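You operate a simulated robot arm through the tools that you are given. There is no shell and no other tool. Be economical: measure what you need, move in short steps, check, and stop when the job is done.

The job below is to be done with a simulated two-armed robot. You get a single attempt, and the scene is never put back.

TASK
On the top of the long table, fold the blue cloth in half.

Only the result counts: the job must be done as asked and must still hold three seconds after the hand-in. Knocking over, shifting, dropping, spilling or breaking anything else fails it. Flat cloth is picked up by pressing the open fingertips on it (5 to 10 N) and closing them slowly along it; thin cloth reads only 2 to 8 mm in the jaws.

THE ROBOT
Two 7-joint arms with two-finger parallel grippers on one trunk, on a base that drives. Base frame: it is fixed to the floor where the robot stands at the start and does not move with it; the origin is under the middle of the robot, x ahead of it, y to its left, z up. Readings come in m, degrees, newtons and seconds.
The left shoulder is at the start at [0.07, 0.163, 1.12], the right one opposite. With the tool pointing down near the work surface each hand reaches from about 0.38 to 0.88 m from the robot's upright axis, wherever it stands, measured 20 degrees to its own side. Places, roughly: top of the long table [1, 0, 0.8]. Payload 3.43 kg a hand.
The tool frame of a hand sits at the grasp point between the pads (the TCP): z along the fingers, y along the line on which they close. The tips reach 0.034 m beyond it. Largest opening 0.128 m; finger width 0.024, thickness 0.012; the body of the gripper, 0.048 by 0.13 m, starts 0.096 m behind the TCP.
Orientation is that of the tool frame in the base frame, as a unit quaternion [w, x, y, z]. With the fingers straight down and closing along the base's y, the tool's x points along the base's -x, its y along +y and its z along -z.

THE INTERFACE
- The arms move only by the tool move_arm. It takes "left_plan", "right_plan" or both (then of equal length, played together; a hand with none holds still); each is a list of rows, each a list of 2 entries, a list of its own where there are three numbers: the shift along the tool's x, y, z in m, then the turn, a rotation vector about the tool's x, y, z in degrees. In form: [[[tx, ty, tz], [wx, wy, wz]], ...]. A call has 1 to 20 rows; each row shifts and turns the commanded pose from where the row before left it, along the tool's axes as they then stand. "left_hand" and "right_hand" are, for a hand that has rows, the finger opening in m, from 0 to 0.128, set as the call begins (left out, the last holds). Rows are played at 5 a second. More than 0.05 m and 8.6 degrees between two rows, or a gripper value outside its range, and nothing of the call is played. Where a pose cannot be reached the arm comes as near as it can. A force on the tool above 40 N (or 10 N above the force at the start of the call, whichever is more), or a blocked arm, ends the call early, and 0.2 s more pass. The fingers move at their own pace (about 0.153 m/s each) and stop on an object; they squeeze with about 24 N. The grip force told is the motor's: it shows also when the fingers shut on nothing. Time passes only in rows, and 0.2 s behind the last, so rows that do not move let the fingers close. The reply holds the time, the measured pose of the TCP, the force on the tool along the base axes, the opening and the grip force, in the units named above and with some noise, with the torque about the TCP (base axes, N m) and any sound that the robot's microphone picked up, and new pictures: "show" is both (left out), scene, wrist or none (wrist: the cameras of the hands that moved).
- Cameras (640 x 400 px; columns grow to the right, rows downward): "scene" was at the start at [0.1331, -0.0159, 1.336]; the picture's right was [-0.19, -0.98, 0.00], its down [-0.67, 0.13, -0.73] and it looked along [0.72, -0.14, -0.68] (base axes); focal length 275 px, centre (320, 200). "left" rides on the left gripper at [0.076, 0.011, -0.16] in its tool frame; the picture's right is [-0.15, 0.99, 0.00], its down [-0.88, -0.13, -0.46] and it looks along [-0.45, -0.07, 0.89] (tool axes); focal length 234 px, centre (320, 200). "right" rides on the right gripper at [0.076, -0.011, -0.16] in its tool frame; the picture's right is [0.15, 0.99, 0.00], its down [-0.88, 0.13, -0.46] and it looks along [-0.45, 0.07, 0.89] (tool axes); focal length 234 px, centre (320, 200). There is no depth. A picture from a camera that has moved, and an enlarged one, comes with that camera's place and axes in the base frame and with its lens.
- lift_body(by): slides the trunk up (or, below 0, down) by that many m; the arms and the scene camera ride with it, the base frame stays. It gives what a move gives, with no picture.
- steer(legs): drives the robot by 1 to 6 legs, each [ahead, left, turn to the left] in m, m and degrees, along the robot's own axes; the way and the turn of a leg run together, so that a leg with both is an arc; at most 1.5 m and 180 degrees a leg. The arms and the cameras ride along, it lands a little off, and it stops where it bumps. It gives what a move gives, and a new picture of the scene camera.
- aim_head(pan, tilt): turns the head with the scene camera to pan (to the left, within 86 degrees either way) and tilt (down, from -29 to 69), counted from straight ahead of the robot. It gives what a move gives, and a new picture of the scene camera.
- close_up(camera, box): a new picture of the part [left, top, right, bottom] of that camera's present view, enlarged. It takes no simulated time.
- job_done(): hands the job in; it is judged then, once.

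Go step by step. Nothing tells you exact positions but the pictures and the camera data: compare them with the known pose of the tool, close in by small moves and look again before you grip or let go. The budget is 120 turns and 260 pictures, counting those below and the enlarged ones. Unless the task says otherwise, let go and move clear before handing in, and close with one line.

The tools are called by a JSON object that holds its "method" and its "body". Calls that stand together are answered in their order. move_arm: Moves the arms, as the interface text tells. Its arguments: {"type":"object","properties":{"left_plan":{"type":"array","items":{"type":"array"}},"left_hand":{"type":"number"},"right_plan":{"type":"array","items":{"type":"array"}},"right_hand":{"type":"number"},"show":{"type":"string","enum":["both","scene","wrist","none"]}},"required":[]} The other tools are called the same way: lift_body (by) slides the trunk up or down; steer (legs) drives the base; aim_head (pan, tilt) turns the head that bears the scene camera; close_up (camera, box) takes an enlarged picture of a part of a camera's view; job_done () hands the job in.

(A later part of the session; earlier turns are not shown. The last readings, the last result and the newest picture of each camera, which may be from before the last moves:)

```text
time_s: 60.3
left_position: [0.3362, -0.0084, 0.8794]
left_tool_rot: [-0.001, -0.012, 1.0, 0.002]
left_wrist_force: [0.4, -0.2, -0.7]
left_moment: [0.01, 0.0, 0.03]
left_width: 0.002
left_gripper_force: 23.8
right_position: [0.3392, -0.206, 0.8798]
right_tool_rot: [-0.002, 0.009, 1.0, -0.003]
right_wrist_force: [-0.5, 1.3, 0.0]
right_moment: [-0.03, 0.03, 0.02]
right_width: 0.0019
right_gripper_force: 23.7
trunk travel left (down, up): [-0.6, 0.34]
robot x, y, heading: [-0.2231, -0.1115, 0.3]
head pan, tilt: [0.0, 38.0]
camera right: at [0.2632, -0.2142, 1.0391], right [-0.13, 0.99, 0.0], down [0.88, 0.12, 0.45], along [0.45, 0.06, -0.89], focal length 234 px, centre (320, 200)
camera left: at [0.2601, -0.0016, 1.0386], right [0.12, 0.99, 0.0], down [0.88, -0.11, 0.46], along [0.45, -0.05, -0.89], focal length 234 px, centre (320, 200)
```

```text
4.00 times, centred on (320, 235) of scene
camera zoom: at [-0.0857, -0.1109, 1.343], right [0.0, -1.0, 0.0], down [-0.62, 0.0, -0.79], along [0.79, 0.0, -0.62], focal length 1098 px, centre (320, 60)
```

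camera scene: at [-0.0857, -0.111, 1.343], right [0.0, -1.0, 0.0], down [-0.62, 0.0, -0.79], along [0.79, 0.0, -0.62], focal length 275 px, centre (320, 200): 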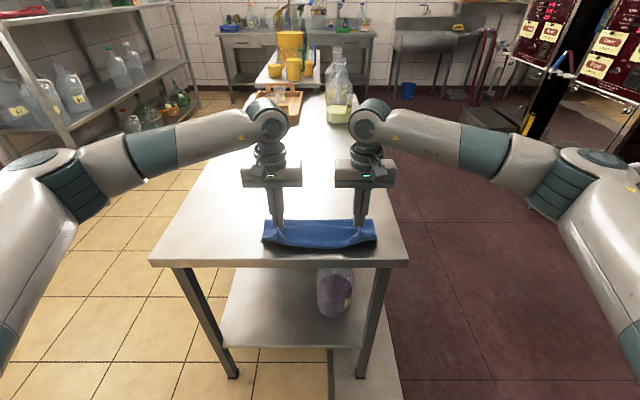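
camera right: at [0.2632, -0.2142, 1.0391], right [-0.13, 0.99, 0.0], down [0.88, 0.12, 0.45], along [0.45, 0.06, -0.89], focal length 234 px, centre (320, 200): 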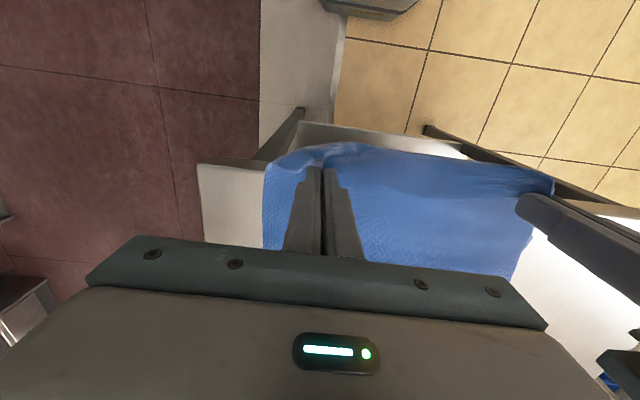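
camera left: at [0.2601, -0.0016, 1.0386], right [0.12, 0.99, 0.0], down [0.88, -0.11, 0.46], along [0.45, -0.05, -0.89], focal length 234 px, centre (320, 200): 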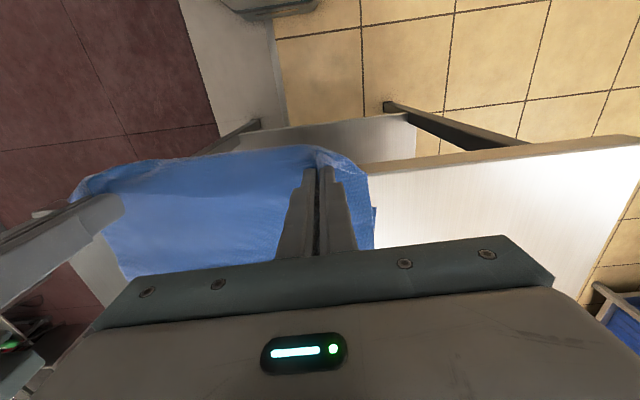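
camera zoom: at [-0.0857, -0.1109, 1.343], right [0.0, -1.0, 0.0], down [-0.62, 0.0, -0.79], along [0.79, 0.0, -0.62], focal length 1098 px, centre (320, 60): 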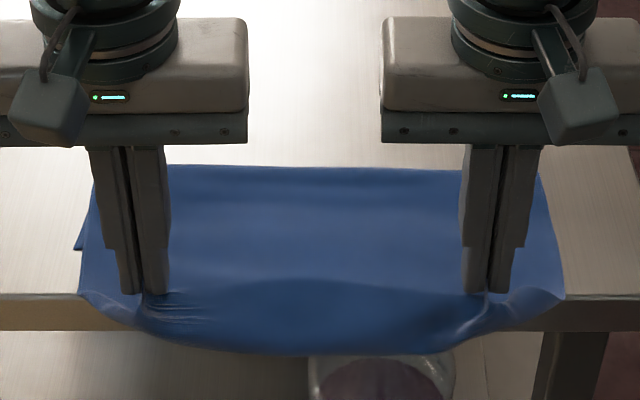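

The edge is nearly past the near side and only a small roll is left. I'll pull a bit further beyond the table edge and lower, so the edge strip hangs down freely and unrolls.

{"method": "move_arm", "body": {"left_plan": [[[0.017, 0, 0.002], [0, 0, 0]], [[0.017, 0, 0.002], [0, 0, 0]], [[0.014, 0, 0.006], [0, 0, 0]], [[0, 0, 0.015], [0, 0, 0]], [[0, 0, 0.015], [0, 0, 0]], [[0, 0, 0.015], [0, 0, 0]], [[0, 0, 0], [0, 0, 0]]], "right_plan": [[[0.017, 0, 0.002], [0, 0, 0]], [[0.017, 0, 0.002], [0, 0, 0]], [[0.017, 0, 0.006], [0, 0, 0]], [[0, 0, 0.015], [0, 0, 0]], [[0, 0, 0.015], [0, 0, 0]], [[0, 0, 0.015], [0, 0, 0]], [[0, 0, 0], [0, 0, 0]]], "show": "scene"}}

{"method": "close_up", "body": {"camera": "scene", "box": [240, 195, 400, 295]}}

```text
time_s: 61.9
left_position: [0.2898, -0.0104, 0.823]
left_tool_rot: [0.0, -0.012, 1.0, 0.002]
left_wrist_force: [-0.4, 0.0, -0.6]
left_moment: [-0.02, -0.02, 0.02]
left_width: 0.0018
left_gripper_force: 24.3
right_position: [0.2881, -0.2044, 0.8247]
right_tool_rot: [-0.001, 0.009, 1.0, -0.001]
right_wrist_force: [-0.6, 0.4, 0.1]
right_moment: [0.0, -0.01, 0.0]
right_width: 0.002
right_gripper_force: 23.9
trunk travel left (down, up): [-0.6, 0.34]
robot x, y, heading: [-0.2238, -0.1129, 0.1]
head pan, tilt: [0.0, 38.0]
camera scene: at [-0.0857, -0.1109, 1.343], right [0.0, -1.0, 0.0], down [-0.62, 0.0, -0.79], along [0.79, 0.0, -0.62], focal length 275 px, centre (320, 200)
```

scene: 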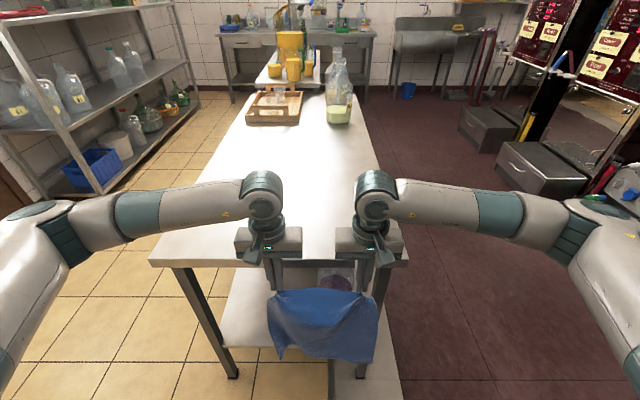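

```text
4.00 times, centred on (320, 245) of scene
camera zoom: at [-0.0857, -0.1109, 1.343], right [0.0, -1.0, 0.0], down [-0.62, 0.0, -0.79], along [0.79, 0.0, -0.62], focal length 1098 px, centre (320, 20)
```

zoom: 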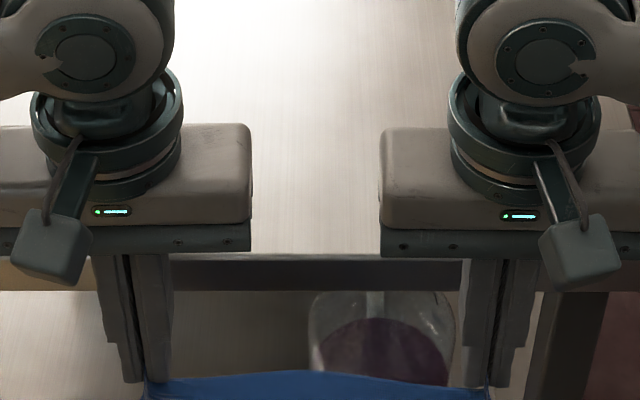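

The whole cloth slid off and now hangs unfolded from both hands. That gives a cleaner route: hang it over the table, lay it from the far side back towards the robot, then fold the held edge away from me, which matches how the ridges sit in the fingers. First I'll raise it.

{"method": "move_arm", "body": {"left_plan": [[[0.002, 0.001, -0.03], [0, 0, 0]], [[0, 0.001, -0.04], [0, 0, 0]], [[0, 0.001, -0.045], [0, 0, 0]], [[0, 0.001, -0.045], [0, 0, 0]], [[0, 0, -0.045], [0, 0, 0]], [[0, 0, -0.045], [0, 0, 0]], [[0, 0, -0.045], [0, 0, 0]], [[0, 0, -0.045], [0, 0, 0]], [[0, 0, -0.02], [0, 0, 0]], [[0, 0, 0], [0, 0, 0]], [[0, 0, 0], [0, 0, 0]], [[0, 0, 0], [0, 0, 0]]], "right_plan": [[[0.001, -0.001, -0.03], [0, 0, 0]], [[0, -0.001, -0.04], [0, 0, 0]], [[0, -0.001, -0.045], [0, 0, 0]], [[0, -0.001, -0.045], [0, 0, 0]], [[0, 0, -0.045], [0, 0, 0]], [[0, 0, -0.045], [0, 0, 0]], [[0, 0, -0.045], [0, 0, 0]], [[0, 0, -0.045], [0, 0, 0]], [[0, 0, -0.02], [0, 0, 0]], [[0, 0, 0], [0, 0, 0]], [[0, 0, 0], [0, 0, 0]], [[0, 0, 0], [0, 0, 0]]], "show": "both"}}

```text
time_s: 64.5
left_position: [0.2882, -0.0091, 1.1839]
left_tool_rot: [0.0, -0.013, 1.0, 0.002]
left_wrist_force: [0.1, 0.0, -0.7]
left_moment: [0.0, -0.01, -0.03]
left_width: 0.002
left_gripper_force: 24.3
right_position: [0.2867, -0.2071, 1.1837]
right_tool_rot: [-0.001, 0.009, 1.0, -0.001]
right_wrist_force: [-0.2, -0.5, -0.7]
right_moment: [0.02, -0.02, 0.0]
right_width: 0.0018
right_gripper_force: 24.5
trunk travel left (down, up): [-0.6, 0.34]
robot x, y, heading: [-0.2296, -0.1115, -0.0]
head pan, tilt: [0.0, 38.0]
camera scene: at [-0.0854, -0.1109, 1.3429], right [0.0, -1.0, 0.0], down [-0.62, 0.0, -0.79], along [0.79, 0.0, -0.62], focal length 275 px, centre (320, 200)
camera right: at [0.2124, -0.216, 1.3445], right [-0.13, 0.99, 0.0], down [0.88, 0.12, 0.45], along [0.45, 0.06, -0.89], focal length 234 px, centre (320, 200)
camera left: at [0.2114, -0.0007, 1.3437], right [0.12, 0.99, 0.0], down [0.88, -0.11, 0.45], along [0.45, -0.05, -0.89], focal length 234 px, centre (320, 200)
```

scene: 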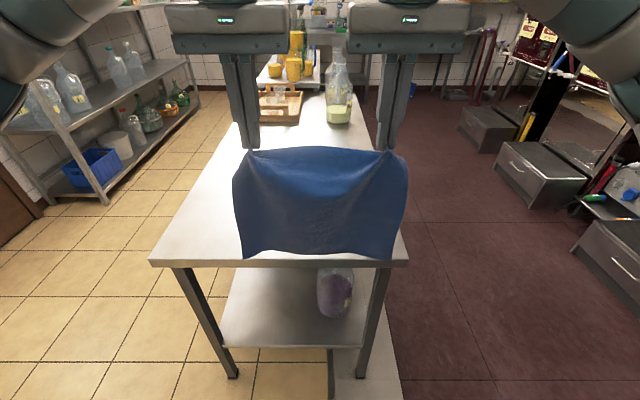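
right: 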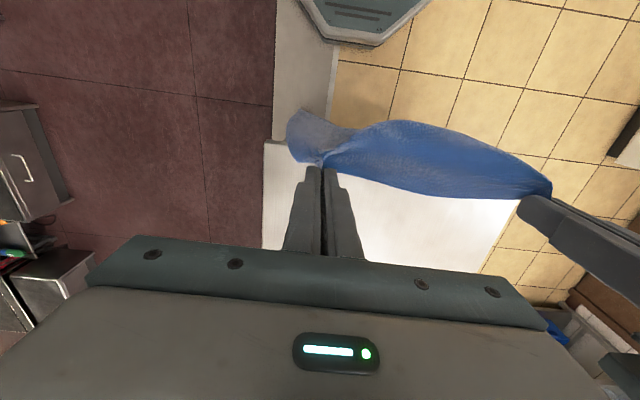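
left: 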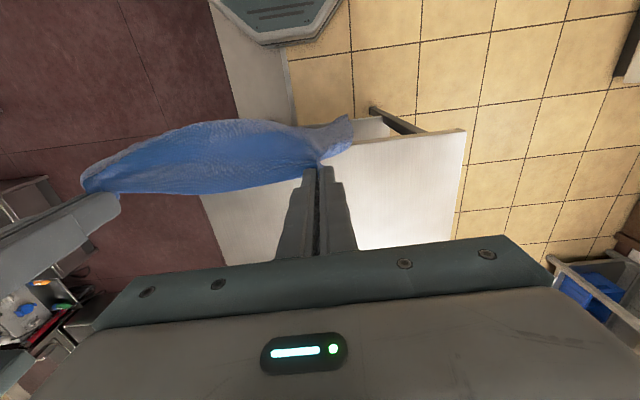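

The cloth hangs flat and clear, with its bottom edge at z ≈ 0.92. I'll carry it over the table to x ≈ 0.60 and lower until the bottom edge is about to touch.

{"method": "move_arm", "body": {"left_plan": [[[-0.01, 0, 0], [0, 0, 0]], [[-0.025, 0, 0], [0, 0, 0]], [[-0.035, 0, 0], [0, 0, 0]], [[-0.035, 0, 0], [0, 0, 0]], [[-0.035, 0, 0], [0, 0, 0]], [[-0.035, 0, 0], [0, 0, 0]], [[-0.035, 0, 0], [0, 0, 0]], [[-0.035, 0, 0], [0, 0, 0]], [[-0.03, 0, 0], [0, 0, 0]], [[-0.02, 0, 0.01], [0, 0, 0]], [[-0.012, 0, 0.015], [0, 0, 0]], [[-0.005, 0, 0.015], [0, 0, 0]], [[0, 0, 0.015], [0, 0, 0]], [[0, 0, 0.01], [0, 0, 0]], [[0, 0, 0], [0, 0, 0]], [[0, 0, 0], [0, 0, 0]], [[0, 0, 0], [0, 0, 0]]], "right_plan": [[[-0.01, 0, 0], [0, 0, 0]], [[-0.025, 0, 0], [0, 0, 0]], [[-0.035, 0, 0], [0, 0, 0]], [[-0.035, 0, 0], [0, 0, 0]], [[-0.035, 0, 0], [0, 0, 0]], [[-0.035, 0, 0], [0, 0, 0]], [[-0.035, 0, 0], [0, 0, 0]], [[-0.035, 0, 0], [0, 0, 0]], [[-0.03, 0, 0], [0, 0, 0]], [[-0.02, 0, 0.01], [0, 0, 0]], [[-0.012, 0, 0.015], [0, 0, 0]], [[-0.005, 0, 0.015], [0, 0, 0]], [[0, 0, 0.015], [0, 0, 0]], [[0, 0, 0.01], [0, 0, 0]], [[0, 0, 0], [0, 0, 0]], [[0, 0, 0], [0, 0, 0]], [[0, 0, 0], [0, 0, 0]]], "show": "both"}}

{"method": "close_up", "body": {"camera": "scene", "box": [240, 100, 400, 200]}}

```text
time_s: 68.1
left_position: [0.5616, -0.0052, 1.1213]
left_tool_rot: [-0.001, -0.012, 1.0, 0.002]
left_wrist_force: [-0.7, -3.4, -0.3]
left_moment: [-0.12, -0.03, 0.01]
left_width: 0.0015
left_gripper_force: 24.3
left hand out of reach, approached as far as the arm can: row 9, 10, 11, 13, 14
right_position: [0.5621, -0.2115, 1.1182]
right_tool_rot: [-0.002, 0.009, 1.0, -0.002]
right_wrist_force: [-0.8, 5.0, -0.4]
right_moment: [0.13, 0.03, -0.03]
right_width: 0.0018
right_gripper_force: 24.4
right hand out of reach, approached as far as the arm can: row 9, 10, 11, 13, 14
trunk travel left (down, up): [-0.6, 0.34]
robot x, y, heading: [-0.2244, -0.1096, 0.1]
head pan, tilt: [0.0, 38.0]
camera scene: at [-0.0854, -0.1109, 1.3429], right [0.0, -1.0, 0.0], down [-0.62, 0.0, -0.79], along [0.79, 0.0, -0.62], focal length 275 px, centre (320, 200)
camera right: at [0.4878, -0.2208, 1.2785], right [-0.13, 0.99, 0.0], down [0.88, 0.12, 0.45], along [0.45, 0.06, -0.89], focal length 234 px, centre (320, 200)
camera left: at [0.4848, 0.0017, 1.2825], right [0.12, 0.99, 0.0], down [0.88, -0.11, 0.45], along [0.45, -0.05, -0.89], focal length 234 px, centre (320, 200)
```

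scene: 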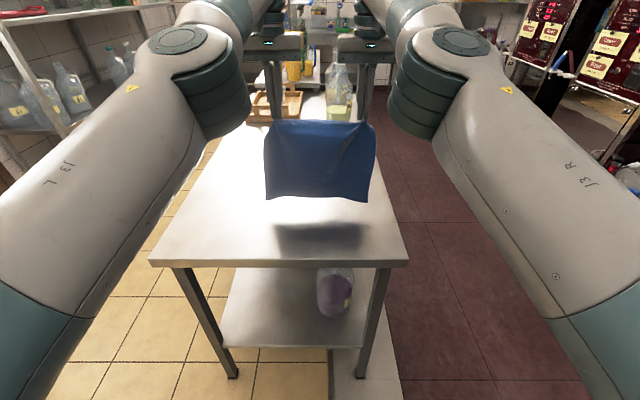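
right: 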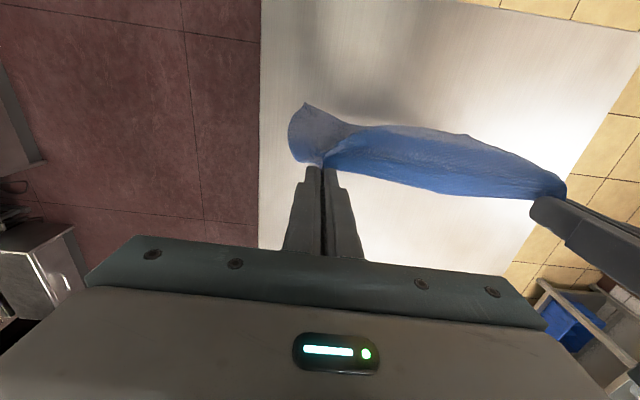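
left: 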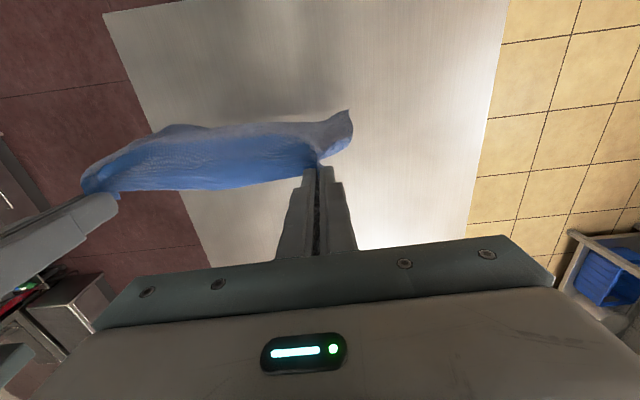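

```text
4.00 times, centred on (320, 150) of scene
camera zoom: at [-0.0854, -0.1109, 1.3429], right [0.0, -1.0, 0.0], down [-0.62, 0.0, -0.79], along [0.79, 0.0, -0.62], focal length 1098 px, centre (320, 400)
```

zoom: 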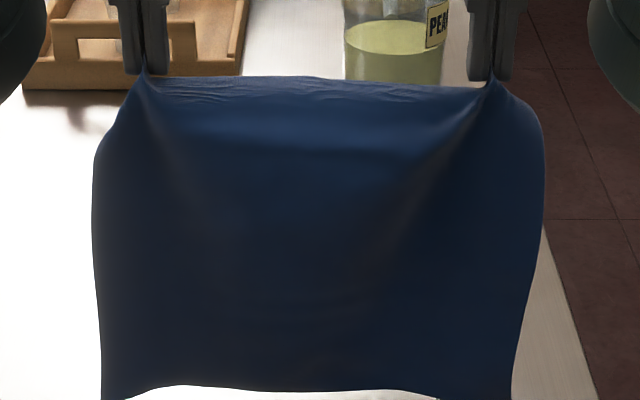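

x ≈ 0.56 is the reach limit at this height, and that's fine: the edges will lie at ~0.55 with the fold at ~0.42. I'll lower straight until the bottom edge just touches.

{"method": "move_arm", "body": {"left_plan": [[[0.002, -0.001, 0.01], [0, 0, 0]], [[0, -0.001, 0.01], [0, 0, 0]], [[0, 0, 0.008], [0, 0, 0]], [[0, 0, 0], [0, 0, 0]], [[0, 0, 0], [0, 0, 0]]], "right_plan": [[[0.002, 0.001, 0.008], [0, 0, 0]], [[0, 0.001, 0.009], [0, 0, 0]], [[0, 0, 0.008], [0, 0, 0]], [[0, 0, 0], [0, 0, 0]], [[0, 0, 0], [0, 0, 0]]], "show": "scene"}}

{"method": "close_up", "body": {"camera": "scene", "box": [240, 130, 400, 230]}}

```text
time_s: 69.3
left_position: [0.5674, -0.0083, 1.0977]
left_tool_rot: [-0.001, -0.012, 1.0, 0.002]
left_wrist_force: [-0.1, -0.4, -0.2]
left_moment: [0.02, 0.0, -0.02]
left_width: 0.0018
left_gripper_force: 24.3
left hand out of reach, approached as far as the arm can: row 1, 2
right_position: [0.5687, -0.2081, 1.0958]
right_tool_rot: [-0.003, 0.008, 1.0, -0.002]
right_wrist_force: [0.3, 0.8, -0.7]
right_moment: [0.0, 0.0, 0.0]
right_width: 0.0019
right_gripper_force: 24.0
right hand out of reach, approached as far as the arm can: row 1, 3
trunk travel left (down, up): [-0.6, 0.34]
robot x, y, heading: [-0.2241, -0.1097, -0.2]
head pan, tilt: [0.0, 38.0]
camera scene: at [-0.0854, -0.1109, 1.3429], right [0.0, -1.0, 0.0], down [-0.62, 0.0, -0.79], along [0.79, 0.0, -0.62], focal length 275 px, centre (320, 200)
```

scene: 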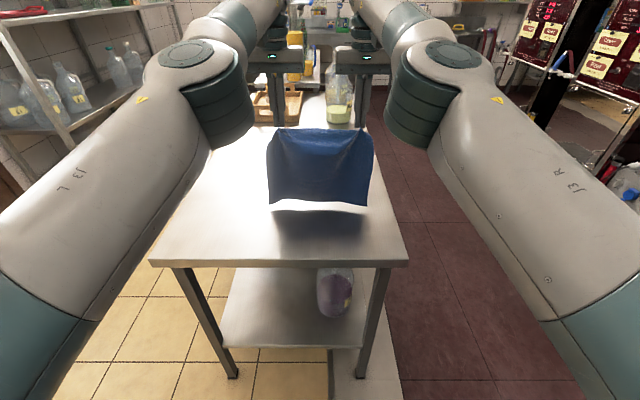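

```text
4.00 times, centred on (320, 180) of scene
camera zoom: at [-0.0854, -0.1109, 1.3429], right [0.0, -1.0, 0.0], down [-0.62, 0.0, -0.79], along [0.79, 0.0, -0.62], focal length 1098 px, centre (320, 280)
```

zoom: 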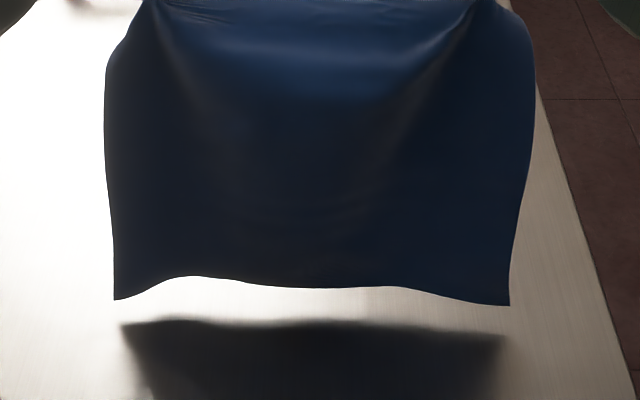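

Nearly touching. Now I'll lay the lower half by moving diagonally down and towards the robot.

{"method": "move_arm", "body": {"left_plan": [[[0.03, 0, 0.004], [0, 0, 0]], [[0.018, 0, 0.004], [0, 0, 0]], [[0.02, 0, 0.016], [0, 0, 0]], [[0.02, 0, 0.019], [0, 0, 0]], [[0.02, 0, 0.02], [0, 0, 0]], [[0.02, 0, 0.02], [0, 0, 0]], [[0.02, 0, 0.02], [0, 0, 0]], [[0.02, 0, 0.02], [0, 0, 0]], [[0.012, 0, 0.012], [0, 0, 0]], [[0, 0, 0], [0, 0, 0]], [[0, 0, 0], [0, 0, 0]]], "right_plan": [[[0.03, 0, 0.004], [0, 0, 0]], [[0.018, 0, 0.004], [0, 0, 0]], [[0.02, 0, 0.016], [0, 0, 0]], [[0.02, 0, 0.019], [0, 0, 0]], [[0.02, 0, 0.02], [0, 0, 0]], [[0.02, 0, 0.02], [0, 0, 0]], [[0.02, 0, 0.02], [0, 0, 0]], [[0.02, 0, 0.02], [0, 0, 0]], [[0.012, 0, 0.012], [0, 0, 0]], [[0, 0, 0], [0, 0, 0]], [[0, 0, 0], [0, 0, 0]]], "show": "both"}}

{"method": "close_up", "body": {"camera": "scene", "box": [240, 160, 400, 260]}}

```text
time_s: 70.0
left_position: [0.5621, 0.0134, 1.0886]
left_tool_rot: [-0.014, -0.072, 0.997, -0.023]
left_wrist_force: [0.7, -20.8, 0.2]
left_moment: [-0.62, -0.02, 0.18]
left_width: 0.0018
left_gripper_force: 23.7
left hand out of reach, approached as far as the arm can: row 1
right_position: [0.5677, -0.2197, 1.0845]
right_tool_rot: [-0.021, 0.053, 0.998, 0.022]
right_wrist_force: [-0.5, 17.9, -0.1]
right_moment: [0.78, 0.05, -0.13]
right_width: 0.0016
right_gripper_force: 24.2
right hand out of reach, approached as far as the arm can: row 1, 2
trunk travel left (down, up): [-0.6, 0.34]
robot x, y, heading: [-0.2232, -0.1072, 0.1]
head pan, tilt: [0.0, 38.0]
stopped in row 3 (right hand): the force on the tool passed its limit at 47 N (the readings are from after the stop); the commanded pose is now the measured one
camera scene: at [-0.0836, -0.1141, 1.3427], right [0.0, -1.0, 0.0], down [-0.62, 0.0, -0.79], along [0.79, 0.0, -0.62], focal length 275 px, centre (320, 200)
camera right: at [0.4977, -0.23, 1.2459], right [-0.04, 1.0, 0.05], down [0.91, 0.01, 0.42], along [0.42, 0.06, -0.91], focal length 234 px, centre (320, 200)
camera left: at [0.4887, 0.0193, 1.2492], right [0.0, 1.0, -0.05], down [0.9, 0.02, 0.43], along [0.43, -0.05, -0.9], focal length 234 px, centre (320, 200)
```

scene: 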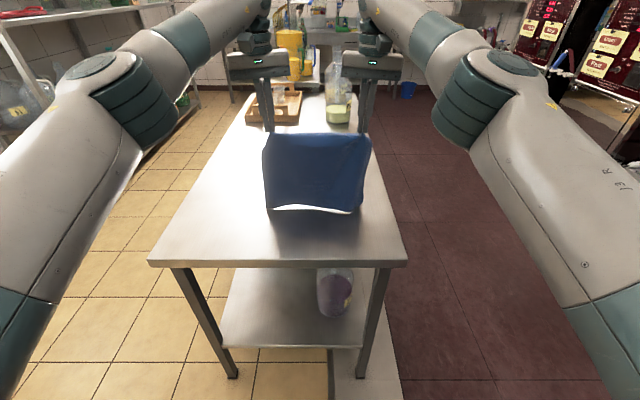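
right: 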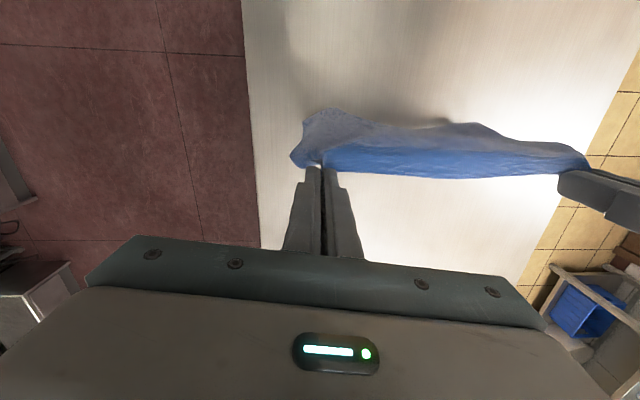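
left: 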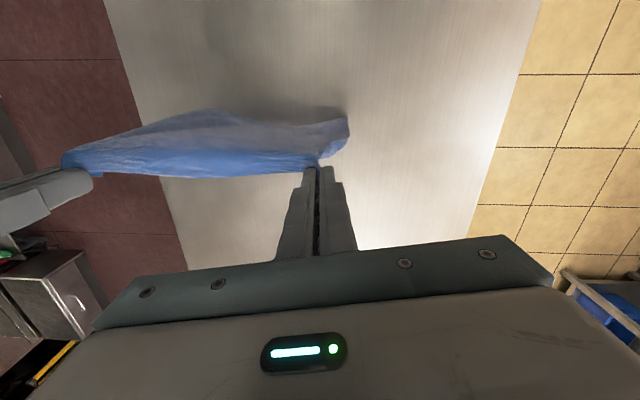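

```text
4.00 times, centred on (320, 210) of scene
camera zoom: at [-0.0836, -0.1141, 1.3427], right [0.0, -1.0, 0.0], down [-0.62, 0.0, -0.79], along [0.79, 0.0, -0.62], focal length 1098 px, centre (320, 160)
```

zoom: 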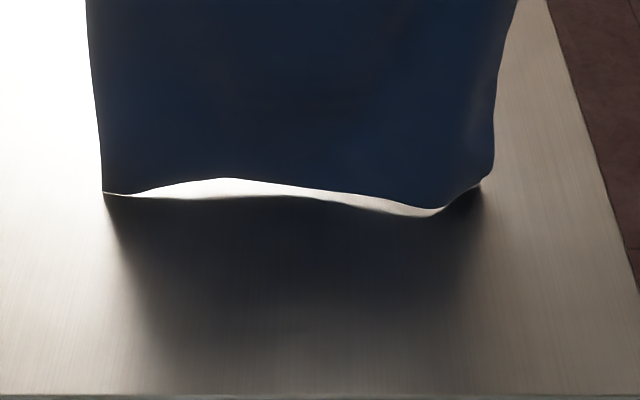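

The arms hit a singular posture at full reach and swung slightly apart. I'll bring them back towards the robot, square them up, and relax the cloth.

{"method": "move_arm", "body": {"left_plan": [[[0.009, -0.007, 0.001], [-0.9, -0.5, 2.7]], [[0.009, -0.006, 0.001], [-0.9, -0.5, 2.7]], [[0.009, -0.006, 0.001], [-0.8, -0.6, 2.7]], [[0, 0, 0], [0, 0, 0]]], "right_plan": [[[0.011, 0.004, 0], [0.8, -0.8, -2]], [[0.011, 0.004, 0], [0.8, -0.8, -2]], [[0.011, 0.003, 0], [0.8, -0.8, -2]], [[0, 0, 0], [0, 0, 0]]], "show": "scene"}}

{"method": "close_up", "body": {"camera": "scene", "box": [240, 130, 400, 230]}}

```text
time_s: 71.0
left_position: [0.5375, -0.0034, 1.0862]
left_tool_rot: [0.0, -0.005, 1.0, 0.001]
left_wrist_force: [0.3, -0.2, -0.6]
left_moment: [-0.03, 0.0, 0.04]
left_width: 0.002
left_gripper_force: 23.9
right_position: [0.5348, -0.2075, 1.0853]
right_tool_rot: [0.0, 0.005, 1.0, -0.001]
right_wrist_force: [0.1, 0.0, -0.1]
right_moment: [0.0, 0.02, 0.0]
right_width: 0.0018
right_gripper_force: 24.2
trunk travel left (down, up): [-0.6, 0.34]
robot x, y, heading: [-0.2259, -0.1099, 0.1]
head pan, tilt: [0.0, 38.0]
camera scene: at [-0.0847, -0.1114, 1.3428], right [0.0, -1.0, 0.0], down [-0.62, 0.0, -0.79], along [0.79, 0.0, -0.62], focal length 275 px, centre (320, 200)
```

scene: 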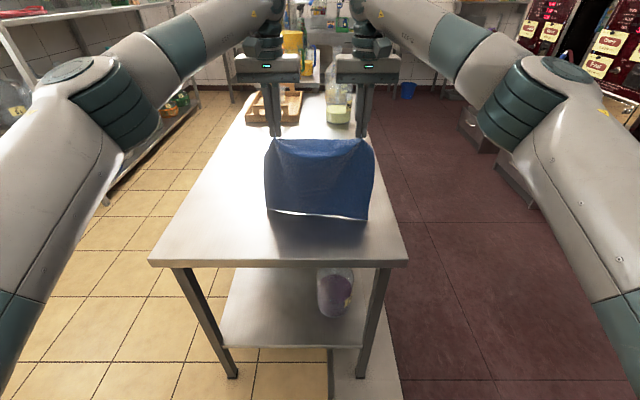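

```text
4.00 times, centred on (320, 180) of scene
camera zoom: at [-0.0847, -0.1114, 1.3428], right [0.0, -1.0, 0.0], down [-0.62, 0.0, -0.79], along [0.79, 0.0, -0.62], focal length 1098 px, centre (320, 280)
```

zoom: 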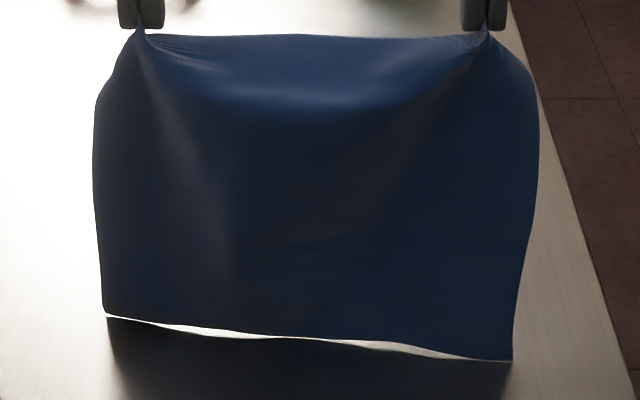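

Squared up, but the right bottom corner dragged ~4 cm towards the robot. I'll lift clear so it hangs evenly, then touch down again.

{"method": "move_arm", "body": {"left_plan": [[[0, 0, -0.012], [0, 0, 0]], [[0, 0, -0.012], [0, 0, 0]], [[0, 0, -0.012], [0, 0, 0]], [[0, 0, 0], [0, 0, 0]], [[0, 0, 0], [0, 0, 0]], [[0, 0, 0], [0, 0, 0]], [[0, 0, 0], [0, 0, 0]], [[0, 0, 0], [0, 0, 0]], [[0, 0, 0.008], [0, 0, 0]], [[0, 0, 0.008], [0, 0, 0]], [[0, 0, 0.008], [0, 0, 0]], [[0, 0, 0.008], [0, 0, 0]], [[0, 0, 0], [0, 0, 0]]], "right_plan": [[[0, 0, -0.012], [0, 0, 0]], [[0, 0, -0.012], [0, 0, 0]], [[0, 0, -0.012], [0, 0, 0]], [[0, 0, 0], [0, 0, 0]], [[0, 0, 0], [0, 0, 0]], [[0, 0, 0], [0, 0, 0]], [[0, 0, 0], [0, 0, 0]], [[0, 0, 0], [0, 0, 0]], [[0, 0, 0.008], [0, 0, 0]], [[0, 0, 0.008], [0, 0, 0]], [[0, 0, 0.008], [0, 0, 0]], [[0, 0, 0.008], [0, 0, 0]], [[0, 0, 0], [0, 0, 0]]], "show": "scene"}}

{"method": "close_up", "body": {"camera": "scene", "box": [240, 130, 400, 230]}}

```text
time_s: 73.8
left_position: [0.537, -0.0041, 1.0914]
left_tool_rot: [0.0, -0.004, 1.0, 0.0]
left_wrist_force: [-0.8, 0.0, 0.2]
left_moment: [0.01, -0.02, 0.05]
left_width: 0.0018
left_gripper_force: 24.4
right_position: [0.5344, -0.2083, 1.091]
right_tool_rot: [0.0, 0.004, 1.0, -0.002]
right_wrist_force: [-0.5, 1.4, 0.1]
right_moment: [-0.01, 0.0, -0.01]
right_width: 0.0019
right_gripper_force: 23.9
trunk travel left (down, up): [-0.6, 0.34]
robot x, y, heading: [-0.2216, -0.1128, -0.1]
head pan, tilt: [0.0, 38.0]
camera scene: at [-0.0857, -0.1114, 1.343], right [0.0, -1.0, 0.0], down [-0.62, 0.0, -0.79], along [0.79, 0.0, -0.62], focal length 275 px, centre (320, 200)
```

scene: 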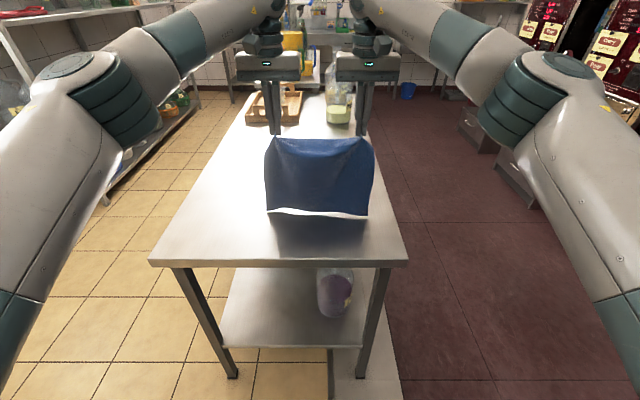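

```text
4.00 times, centred on (320, 180) of scene
camera zoom: at [-0.0857, -0.1114, 1.343], right [0.0, -1.0, 0.0], down [-0.62, 0.0, -0.79], along [0.79, 0.0, -0.62], focal length 1098 px, centre (320, 280)
```

zoom: 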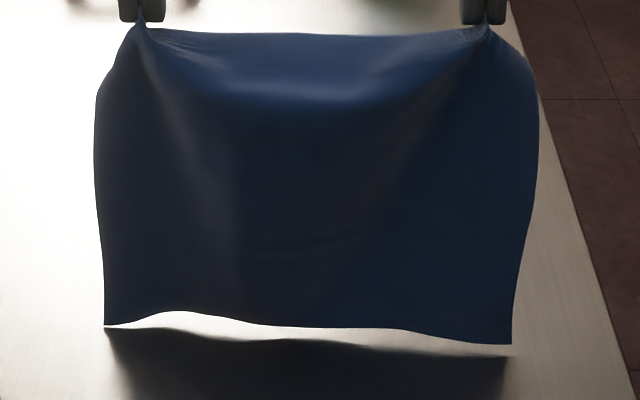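

Nearly even now (the right corner is ~2 cm nearer, which I'll follow with the right hand). Next I'll lay the lower half towards the robot.

{"method": "move_arm", "body": {"left_plan": [[[0.012, 0, 0.004], [0, 0, 0]], [[0.0195, 0, 0.019], [0, 0, 0]], [[0.0195, 0, 0.019], [0, 0, 0]], [[0.0195, 0, 0.019], [0, 0, 0]], [[0.0195, 0, 0.019], [0, 0, 0]], [[0.0195, 0, 0.019], [0, 0, 0]], [[0.0195, 0, 0.019], [0, 0, 0]], [[0.018, 0, 0.018], [0, 0, 0]], [[0, 0, 0], [0, 0, 0]], [[0, 0, 0], [0, 0, 0]]], "right_plan": [[[0.016, 0, 0.004], [0, 0, 0]], [[0.021, 0, 0.019], [0, 0, 0]], [[0.021, 0, 0.019], [0, 0, 0]], [[0.021, 0, 0.019], [0, 0, 0]], [[0.021, 0, 0.019], [0, 0, 0]], [[0.021, 0, 0.019], [0, 0, 0]], [[0.021, 0, 0.019], [0, 0, 0]], [[0.018, 0, 0.018], [0, 0, 0]], [[0, 0, 0], [0, 0, 0]], [[0, 0, 0], [0, 0, 0]]], "show": "both"}}

{"method": "close_up", "body": {"camera": "scene", "box": [240, 160, 400, 260]}}

```text
time_s: 76.0
left_position: [0.3901, -0.0052, 0.9558]
left_tool_rot: [0.0, -0.004, 1.0, 0.0]
left_wrist_force: [-0.3, 0.1, 0.4]
left_moment: [-0.01, 0.03, 0.02]
left_width: 0.002
left_gripper_force: 23.7
right_position: [0.3734, -0.2068, 0.9536]
right_tool_rot: [0.001, 0.005, 1.0, -0.001]
right_wrist_force: [-0.9, 0.1, 0.1]
right_moment: [0.0, -0.02, 0.0]
right_width: 0.0018
right_gripper_force: 23.8
trunk travel left (down, up): [-0.6, 0.34]
robot x, y, heading: [-0.2238, -0.1134, 0.2]
head pan, tilt: [0.0, 38.0]
camera scene: at [-0.0854, -0.1114, 1.3429], right [0.0, -1.0, 0.0], down [-0.62, 0.0, -0.79], along [0.79, 0.0, -0.62], focal length 275 px, centre (320, 200)
camera right: at [0.2987, -0.217, 1.1129], right [-0.14, 0.99, 0.0], down [0.88, 0.12, 0.46], along [0.45, 0.06, -0.89], focal length 234 px, centre (320, 200)
camera left: at [0.3128, 0.0041, 1.115], right [0.14, 0.99, 0.0], down [0.88, -0.12, 0.46], along [0.45, -0.06, -0.89], focal length 234 px, centre (320, 200)
```

scene: 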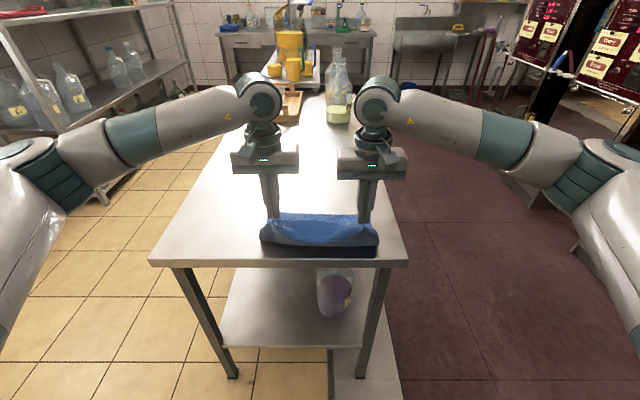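
right: 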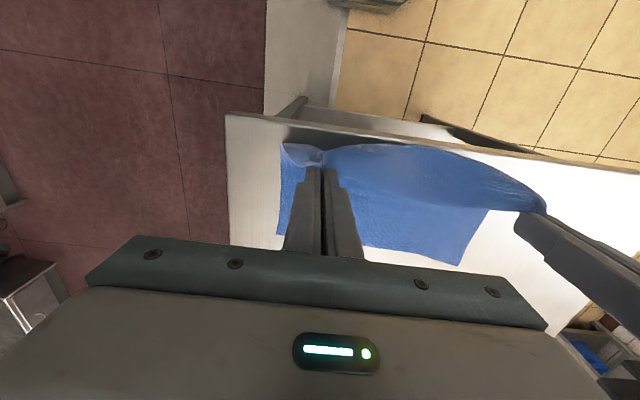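
left: 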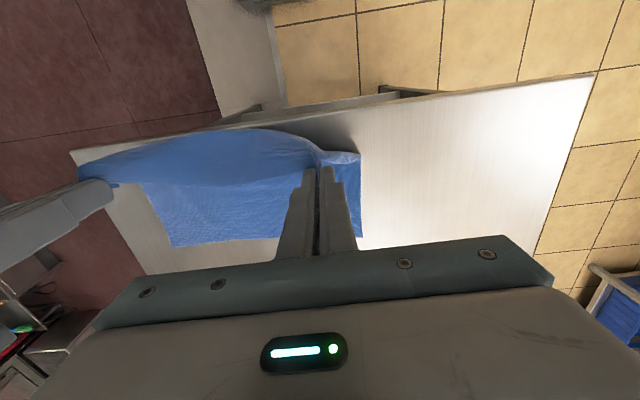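

```text
4.00 times, centred on (320, 210) of scene
camera zoom: at [-0.0854, -0.1114, 1.3429], right [0.0, -1.0, 0.0], down [-0.62, 0.0, -0.79], along [0.79, 0.0, -0.62], focal length 1098 px, centre (320, 160)
```

zoom: 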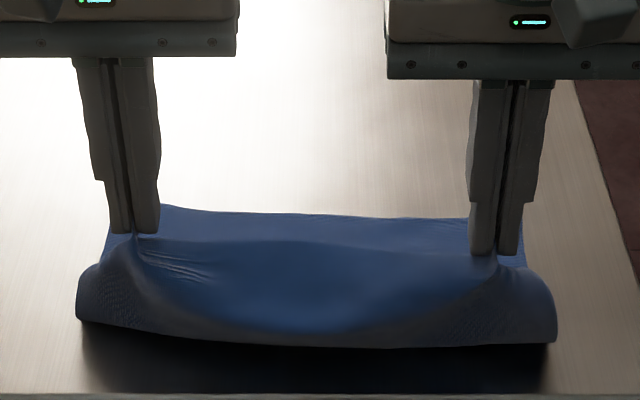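

The lower half is laid with its far edge at x ≈ 0.528 (left) and 0.511 (right). Now I'll swing the held edge forward and down onto that far edge.

{"method": "move_arm", "body": {"left_plan": [[[-0.015, 0, -0.005], [0, 0, 0]], [[-0.015, 0, -0.005], [0, 0, 0]], [[-0.015, 0, 0], [0, 0, 0]], [[-0.015, 0, 0], [0, 0, 0]], [[-0.015, 0, 0.006], [0, 0, 0]], [[-0.015, 0, 0.006], [0, 0, 0]], [[-0.0125, 0, 0.0125], [0, 0, 0]], [[-0.0125, 0, 0.0125], [0, 0, 0]], [[-0.0075, 0, 0.015], [0, 0, 0]], [[-0.0075, 0, 0.015], [0, 0, 0]], [[-0.002, 0, 0.0125], [0, 0, 0]], [[-0.002, 0, 0.0125], [0, 0, 0]], [[0, 0, 0], [0, 0, 0]]], "right_plan": [[[-0.015, 0, -0.005], [0, 0, 0]], [[-0.015, 0, -0.005], [0, 0, 0]], [[-0.015, 0, 0], [0, 0, 0]], [[-0.015, 0, 0], [0, 0, 0]], [[-0.015, 0, 0.006], [0, 0, 0]], [[-0.015, 0, 0.006], [0, 0, 0]], [[-0.0125, 0, 0.0125], [0, 0, 0]], [[-0.0125, 0, 0.0125], [0, 0, 0]], [[-0.0075, 0, 0.014], [0, 0, 0]], [[-0.0075, 0, 0.014], [0, 0, 0]], [[-0.002, 0, 0.0125], [0, 0, 0]], [[-0.002, 0, 0.0125], [0, 0, 0]], [[0, 0, 0], [0, 0, 0]]], "show": "both"}}

{"method": "close_up", "body": {"camera": "scene", "box": [240, 160, 400, 260]}}

{"method": "close_up", "body": {"camera": "left", "box": [120, 60, 420, 240]}}

{"method": "close_up", "body": {"camera": "right", "box": [220, 60, 520, 240]}}

```text
time_s: 78.8
left_position: [0.5236, -0.0036, 0.8727]
left_tool_rot: [0.0, -0.004, 1.0, 0.0]
left_wrist_force: [0.2, 0.1, 0.1]
left_moment: [0.0, -0.02, 0.01]
left_width: 0.0021
left_gripper_force: 23.7
right_position: [0.5077, -0.2081, 0.8742]
right_tool_rot: [0.0, 0.005, 1.0, -0.002]
right_wrist_force: [0.8, -0.3, -0.1]
right_moment: [0.01, 0.0, 0.0]
right_width: 0.002
right_gripper_force: 24.1
trunk travel left (down, up): [-0.6, 0.34]
robot x, y, heading: [-0.2238, -0.1117, -0.1]
head pan, tilt: [0.0, 38.0]
camera scene: at [-0.0858, -0.1114, 1.343], right [0.0, -1.0, 0.0], down [-0.62, 0.0, -0.79], along [0.79, 0.0, -0.62], focal length 275 px, centre (320, 200)
camera right: at [0.4329, -0.2177, 1.0336], right [-0.14, 0.99, 0.0], down [0.88, 0.12, 0.46], along [0.45, 0.06, -0.89], focal length 234 px, centre (320, 200)
camera left: at [0.4462, 0.0056, 1.0321], right [0.14, 0.99, 0.0], down [0.88, -0.12, 0.46], along [0.45, -0.06, -0.89], focal length 234 px, centre (320, 200)
```

scene: 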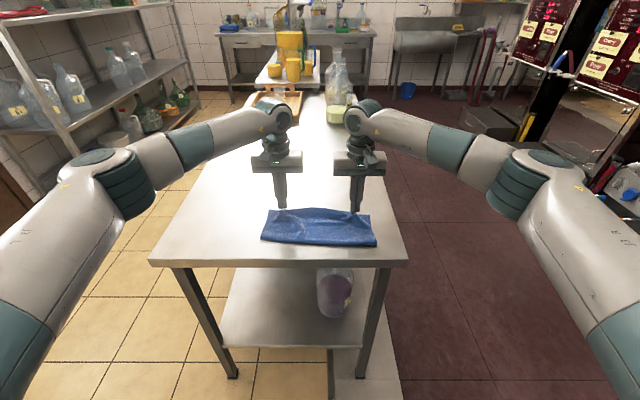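
right: 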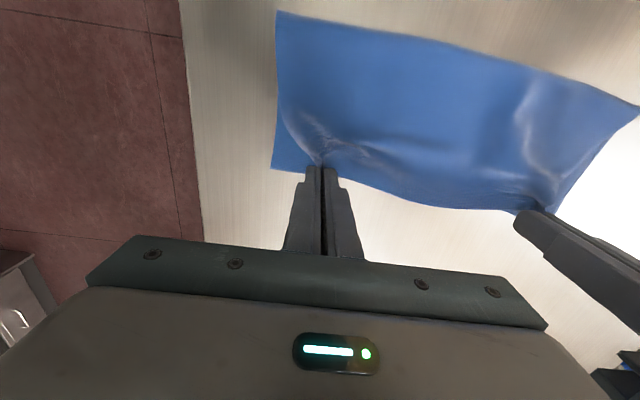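
left: 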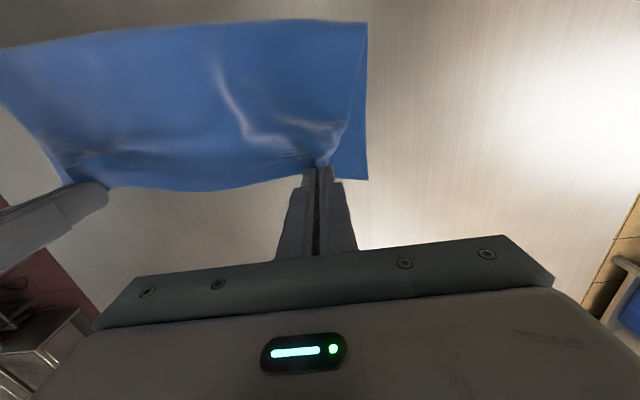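

```text
4.00 times, centred on (320, 210) of scene
camera zoom: at [-0.0858, -0.1114, 1.343], right [0.0, -1.0, 0.0], down [-0.62, 0.0, -0.79], along [0.79, 0.0, -0.62], focal length 1098 px, centre (320, 160)
```

zoom: 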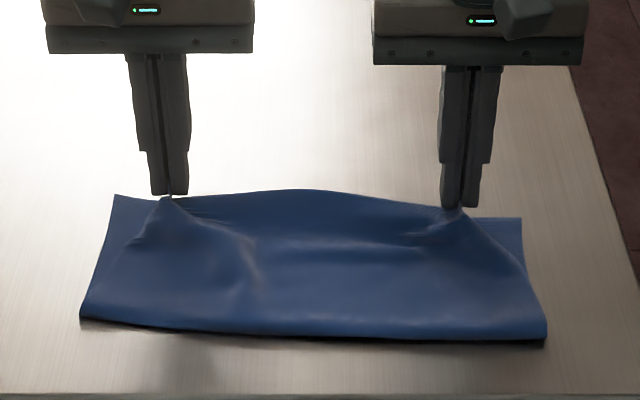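

```text
2.13 times, centred on (270, 150) of left
camera zoom: at [0.4462, 0.0056, 1.0321], right [0.14, 0.99, 0.0], down [0.88, -0.12, 0.46], along [0.45, -0.06, -0.89], focal length 500 px, centre (427, 307)
```

zoom: 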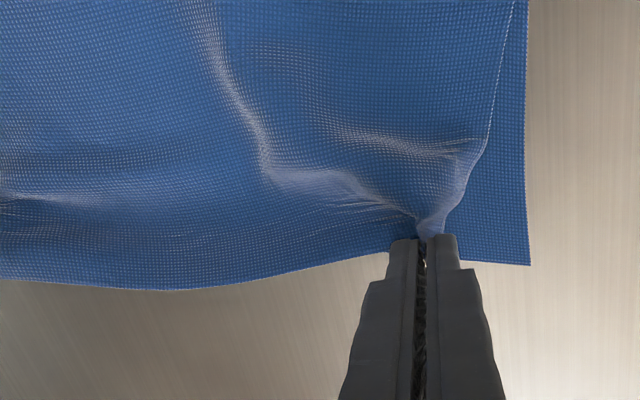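

```text
2.13 times, centred on (370, 150) of right
camera zoom: at [0.4329, -0.2177, 1.0336], right [-0.14, 0.99, 0.0], down [0.88, 0.12, 0.46], along [0.45, 0.06, -0.89], focal length 500 px, centre (213, 307)
```

zoom: 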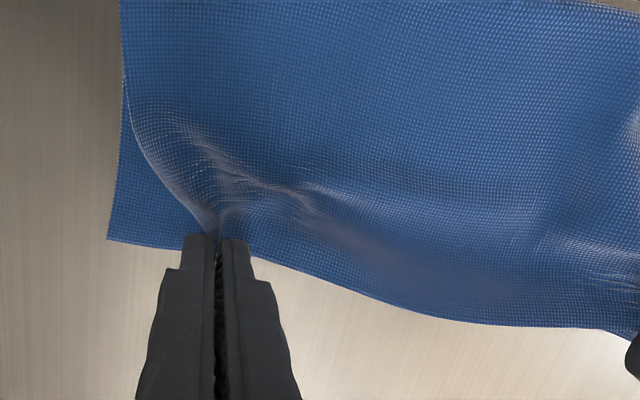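

Now the flap lies flat with no roll. I'll lower to just above the table and open gently.

{"method": "move_arm", "body": {"left_plan": [[[0, 0, 0.004], [0, 0, 0]], [[0, 0, 0.004], [0, 0, 0]], [[0, 0, 0.004], [0, 0, 0]], [[0, 0, 0], [0, 0, 0]]], "right_plan": [[[0, 0, 0.005], [0, 0, 0]], [[0, 0, 0.004], [0, 0, 0]], [[0, 0, 0.004], [0, 0, 0]], [[0, 0, 0], [0, 0, 0]]], "show": "none"}}

{"method": "move_arm", "body": {"left_plan": [[[0, 0, 0], [0, 0, 0]], [[0, 0, 0], [0, 0, 0]]], "right_plan": [[[0, 0, 0], [0, 0, 0]], [[0, 0, 0], [0, 0, 0]]], "left_hand": 0.012, "right_hand": 0.012, "show": "none"}}

{"method": "move_arm", "body": {"left_plan": [[[0, 0, 0], [0, 0, 0]], [[0, 0, 0], [0, 0, 0]]], "right_plan": [[[0, 0, 0], [0, 0, 0]], [[0, 0, 0], [0, 0, 0]]], "left_hand": 0.03, "right_hand": 0.03, "show": "none"}}

{"method": "close_up", "body": {"camera": "left", "box": [120, 60, 420, 240]}}

{"method": "close_up", "body": {"camera": "right", "box": [220, 60, 520, 240]}}

```text
time_s: 79.8
left_position: [0.5229, -0.0034, 0.8611]
left_tool_rot: [-0.001, -0.004, 1.0, 0.001]
left_wrist_force: [-0.3, -0.6, 0.8]
left_moment: [0.01, -0.02, 0.05]
left_width: 0.0019
left_gripper_force: 24.1
right_position: [0.5084, -0.2098, 0.8608]
right_tool_rot: [0.001, 0.004, 1.0, -0.002]
right_wrist_force: [0.5, 1.1, -0.1]
right_moment: [0.01, -0.01, 0.0]
right_width: 0.0017
right_gripper_force: 24.7
trunk travel left (down, up): [-0.6, 0.34]
robot x, y, heading: [-0.2225, -0.1117, -0.4]
head pan, tilt: [0.0, 38.0]
```

```text
time_s: 80.4
left_position: [0.5242, -0.0041, 0.8604]
left_tool_rot: [0.0, -0.004, 1.0, 0.0]
left_wrist_force: [0.3, -0.5, -0.6]
left_moment: [0.0, -0.03, -0.02]
left_width: 0.012
left_gripper_force: 0.1
right_position: [0.509, -0.209, 0.8603]
right_tool_rot: [0.001, 0.005, 1.0, -0.002]
right_wrist_force: [1.3, -0.8, 0.0]
right_moment: [-0.04, 0.01, -0.03]
right_width: 0.012
right_gripper_force: 0.1
trunk travel left (down, up): [-0.6, 0.34]
robot x, y, heading: [-0.2269, -0.1088, 0.1]
head pan, tilt: [0.0, 38.0]
```

```text
time_s: 81.0
left_position: [0.5235, -0.0046, 0.8598]
left_tool_rot: [0.001, -0.004, 1.0, 0.0]
left_wrist_force: [-0.1, 0.6, -0.2]
left_moment: [0.03, -0.02, 0.0]
left_width: 0.0301
left_gripper_force: 0.2
right_position: [0.5088, -0.2098, 0.8599]
right_tool_rot: [0.001, 0.004, 1.0, -0.002]
right_wrist_force: [1.2, -0.3, 0.0]
right_moment: [0.03, -0.01, -0.04]
right_width: 0.0297
right_gripper_force: 0.0
trunk travel left (down, up): [-0.6, 0.34]
robot x, y, heading: [-0.2219, -0.1126, -0.0]
head pan, tilt: [0.0, 38.0]
```

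```text
2.13 times, centred on (270, 150) of left
camera zoom: at [0.4464, 0.0059, 1.0196], right [0.14, 0.99, 0.0], down [0.88, -0.12, 0.46], along [0.45, -0.06, -0.89], focal length 500 px, centre (427, 307)
```

zoom: 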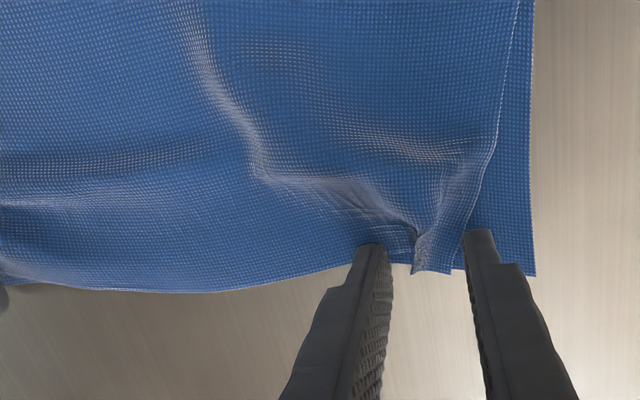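

```text
2.13 times, centred on (370, 150) of right
camera zoom: at [0.4334, -0.2176, 1.0204], right [-0.14, 0.99, 0.0], down [0.88, 0.12, 0.46], along [0.45, 0.06, -0.89], focal length 500 px, centre (213, 307)
```

zoom: 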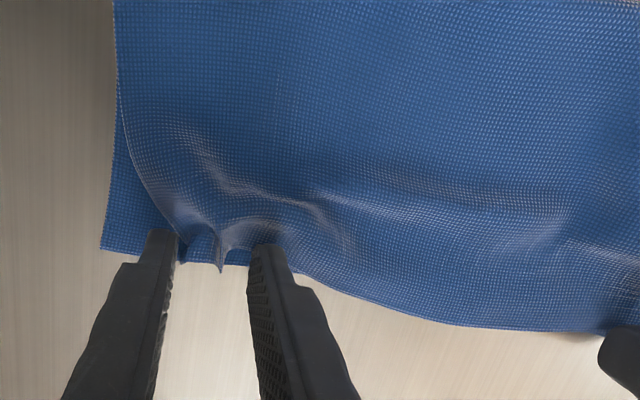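

Released cleanly. I'll lift away and inspect.

{"method": "move_arm", "body": {"left_plan": [[[0, 0, -0.02], [0, 0, 0]], [[0, 0, -0.04], [0, 0, 0]], [[0, 0, -0.04], [0, 0, 0]], [[0, 0.045, -0.02], [0, 0, 0]], [[0, 0.045, 0], [0, 0, 0]], [[0, 0.045, 0], [0, 0, 0]], [[0, 0, 0], [0, 0, 0]]], "right_plan": [[[0, 0, -0.02], [0, 0, 0]], [[0, 0, -0.04], [0, 0, 0]], [[0, 0, -0.04], [0, 0, 0]], [[0, -0.045, -0.02], [0, 0, 0]], [[0, -0.045, 0], [0, 0, 0]], [[0, -0.045, 0], [0, 0, 0]], [[0, 0, 0], [0, 0, 0]]], "show": "scene"}}

{"method": "close_up", "body": {"camera": "scene", "box": [255, 195, 385, 276]}}

```text
time_s: 82.6
left_position: [0.5219, 0.132, 0.9812]
left_tool_rot: [0.0, -0.004, 1.0, 0.0]
left_wrist_force: [0.5, 0.4, -0.8]
left_moment: [-0.01, 0.01, 0.01]
left_width: 0.03
left_gripper_force: 0.1
right_position: [0.5085, -0.345, 0.9799]
right_tool_rot: [0.001, 0.003, 1.0, -0.001]
right_wrist_force: [0.8, 0.5, -0.1]
right_moment: [-0.04, 0.02, 0.02]
right_width: 0.0301
right_gripper_force: 0.1
trunk travel left (down, up): [-0.6, 0.34]
robot x, y, heading: [-0.2207, -0.1137, -0.1]
head pan, tilt: [0.0, 38.0]
camera scene: at [-0.0848, -0.1114, 1.3428], right [0.0, -1.0, 0.0], down [-0.62, 0.0, -0.79], along [0.79, 0.0, -0.62], focal length 275 px, centre (320, 200)
```

scene: 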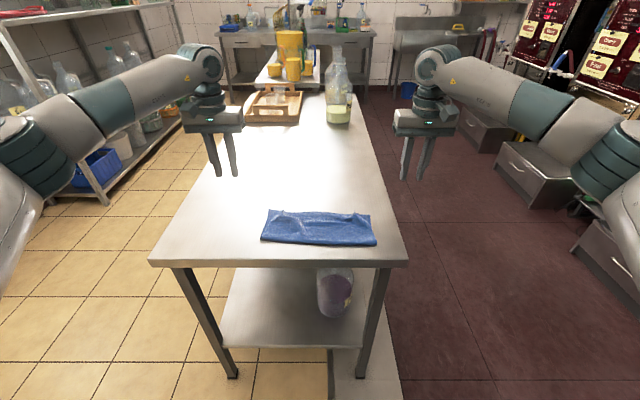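

```text
4.92 times, centred on (320, 236) of scene
camera zoom: at [-0.0848, -0.1114, 1.3428], right [0.0, -1.0, 0.0], down [-0.62, 0.0, -0.79], along [0.79, 0.0, -0.62], focal length 1352 px, centre (320, 25)
```

zoom: 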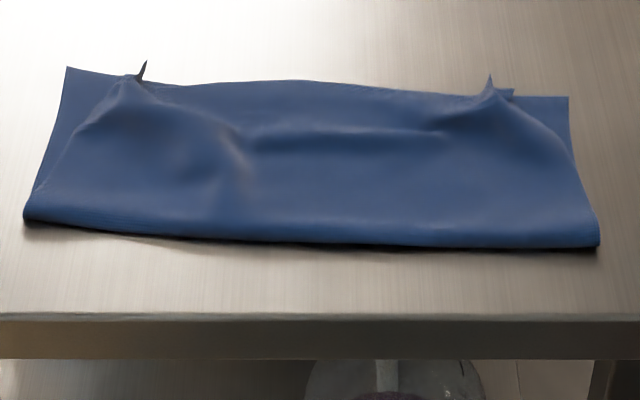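

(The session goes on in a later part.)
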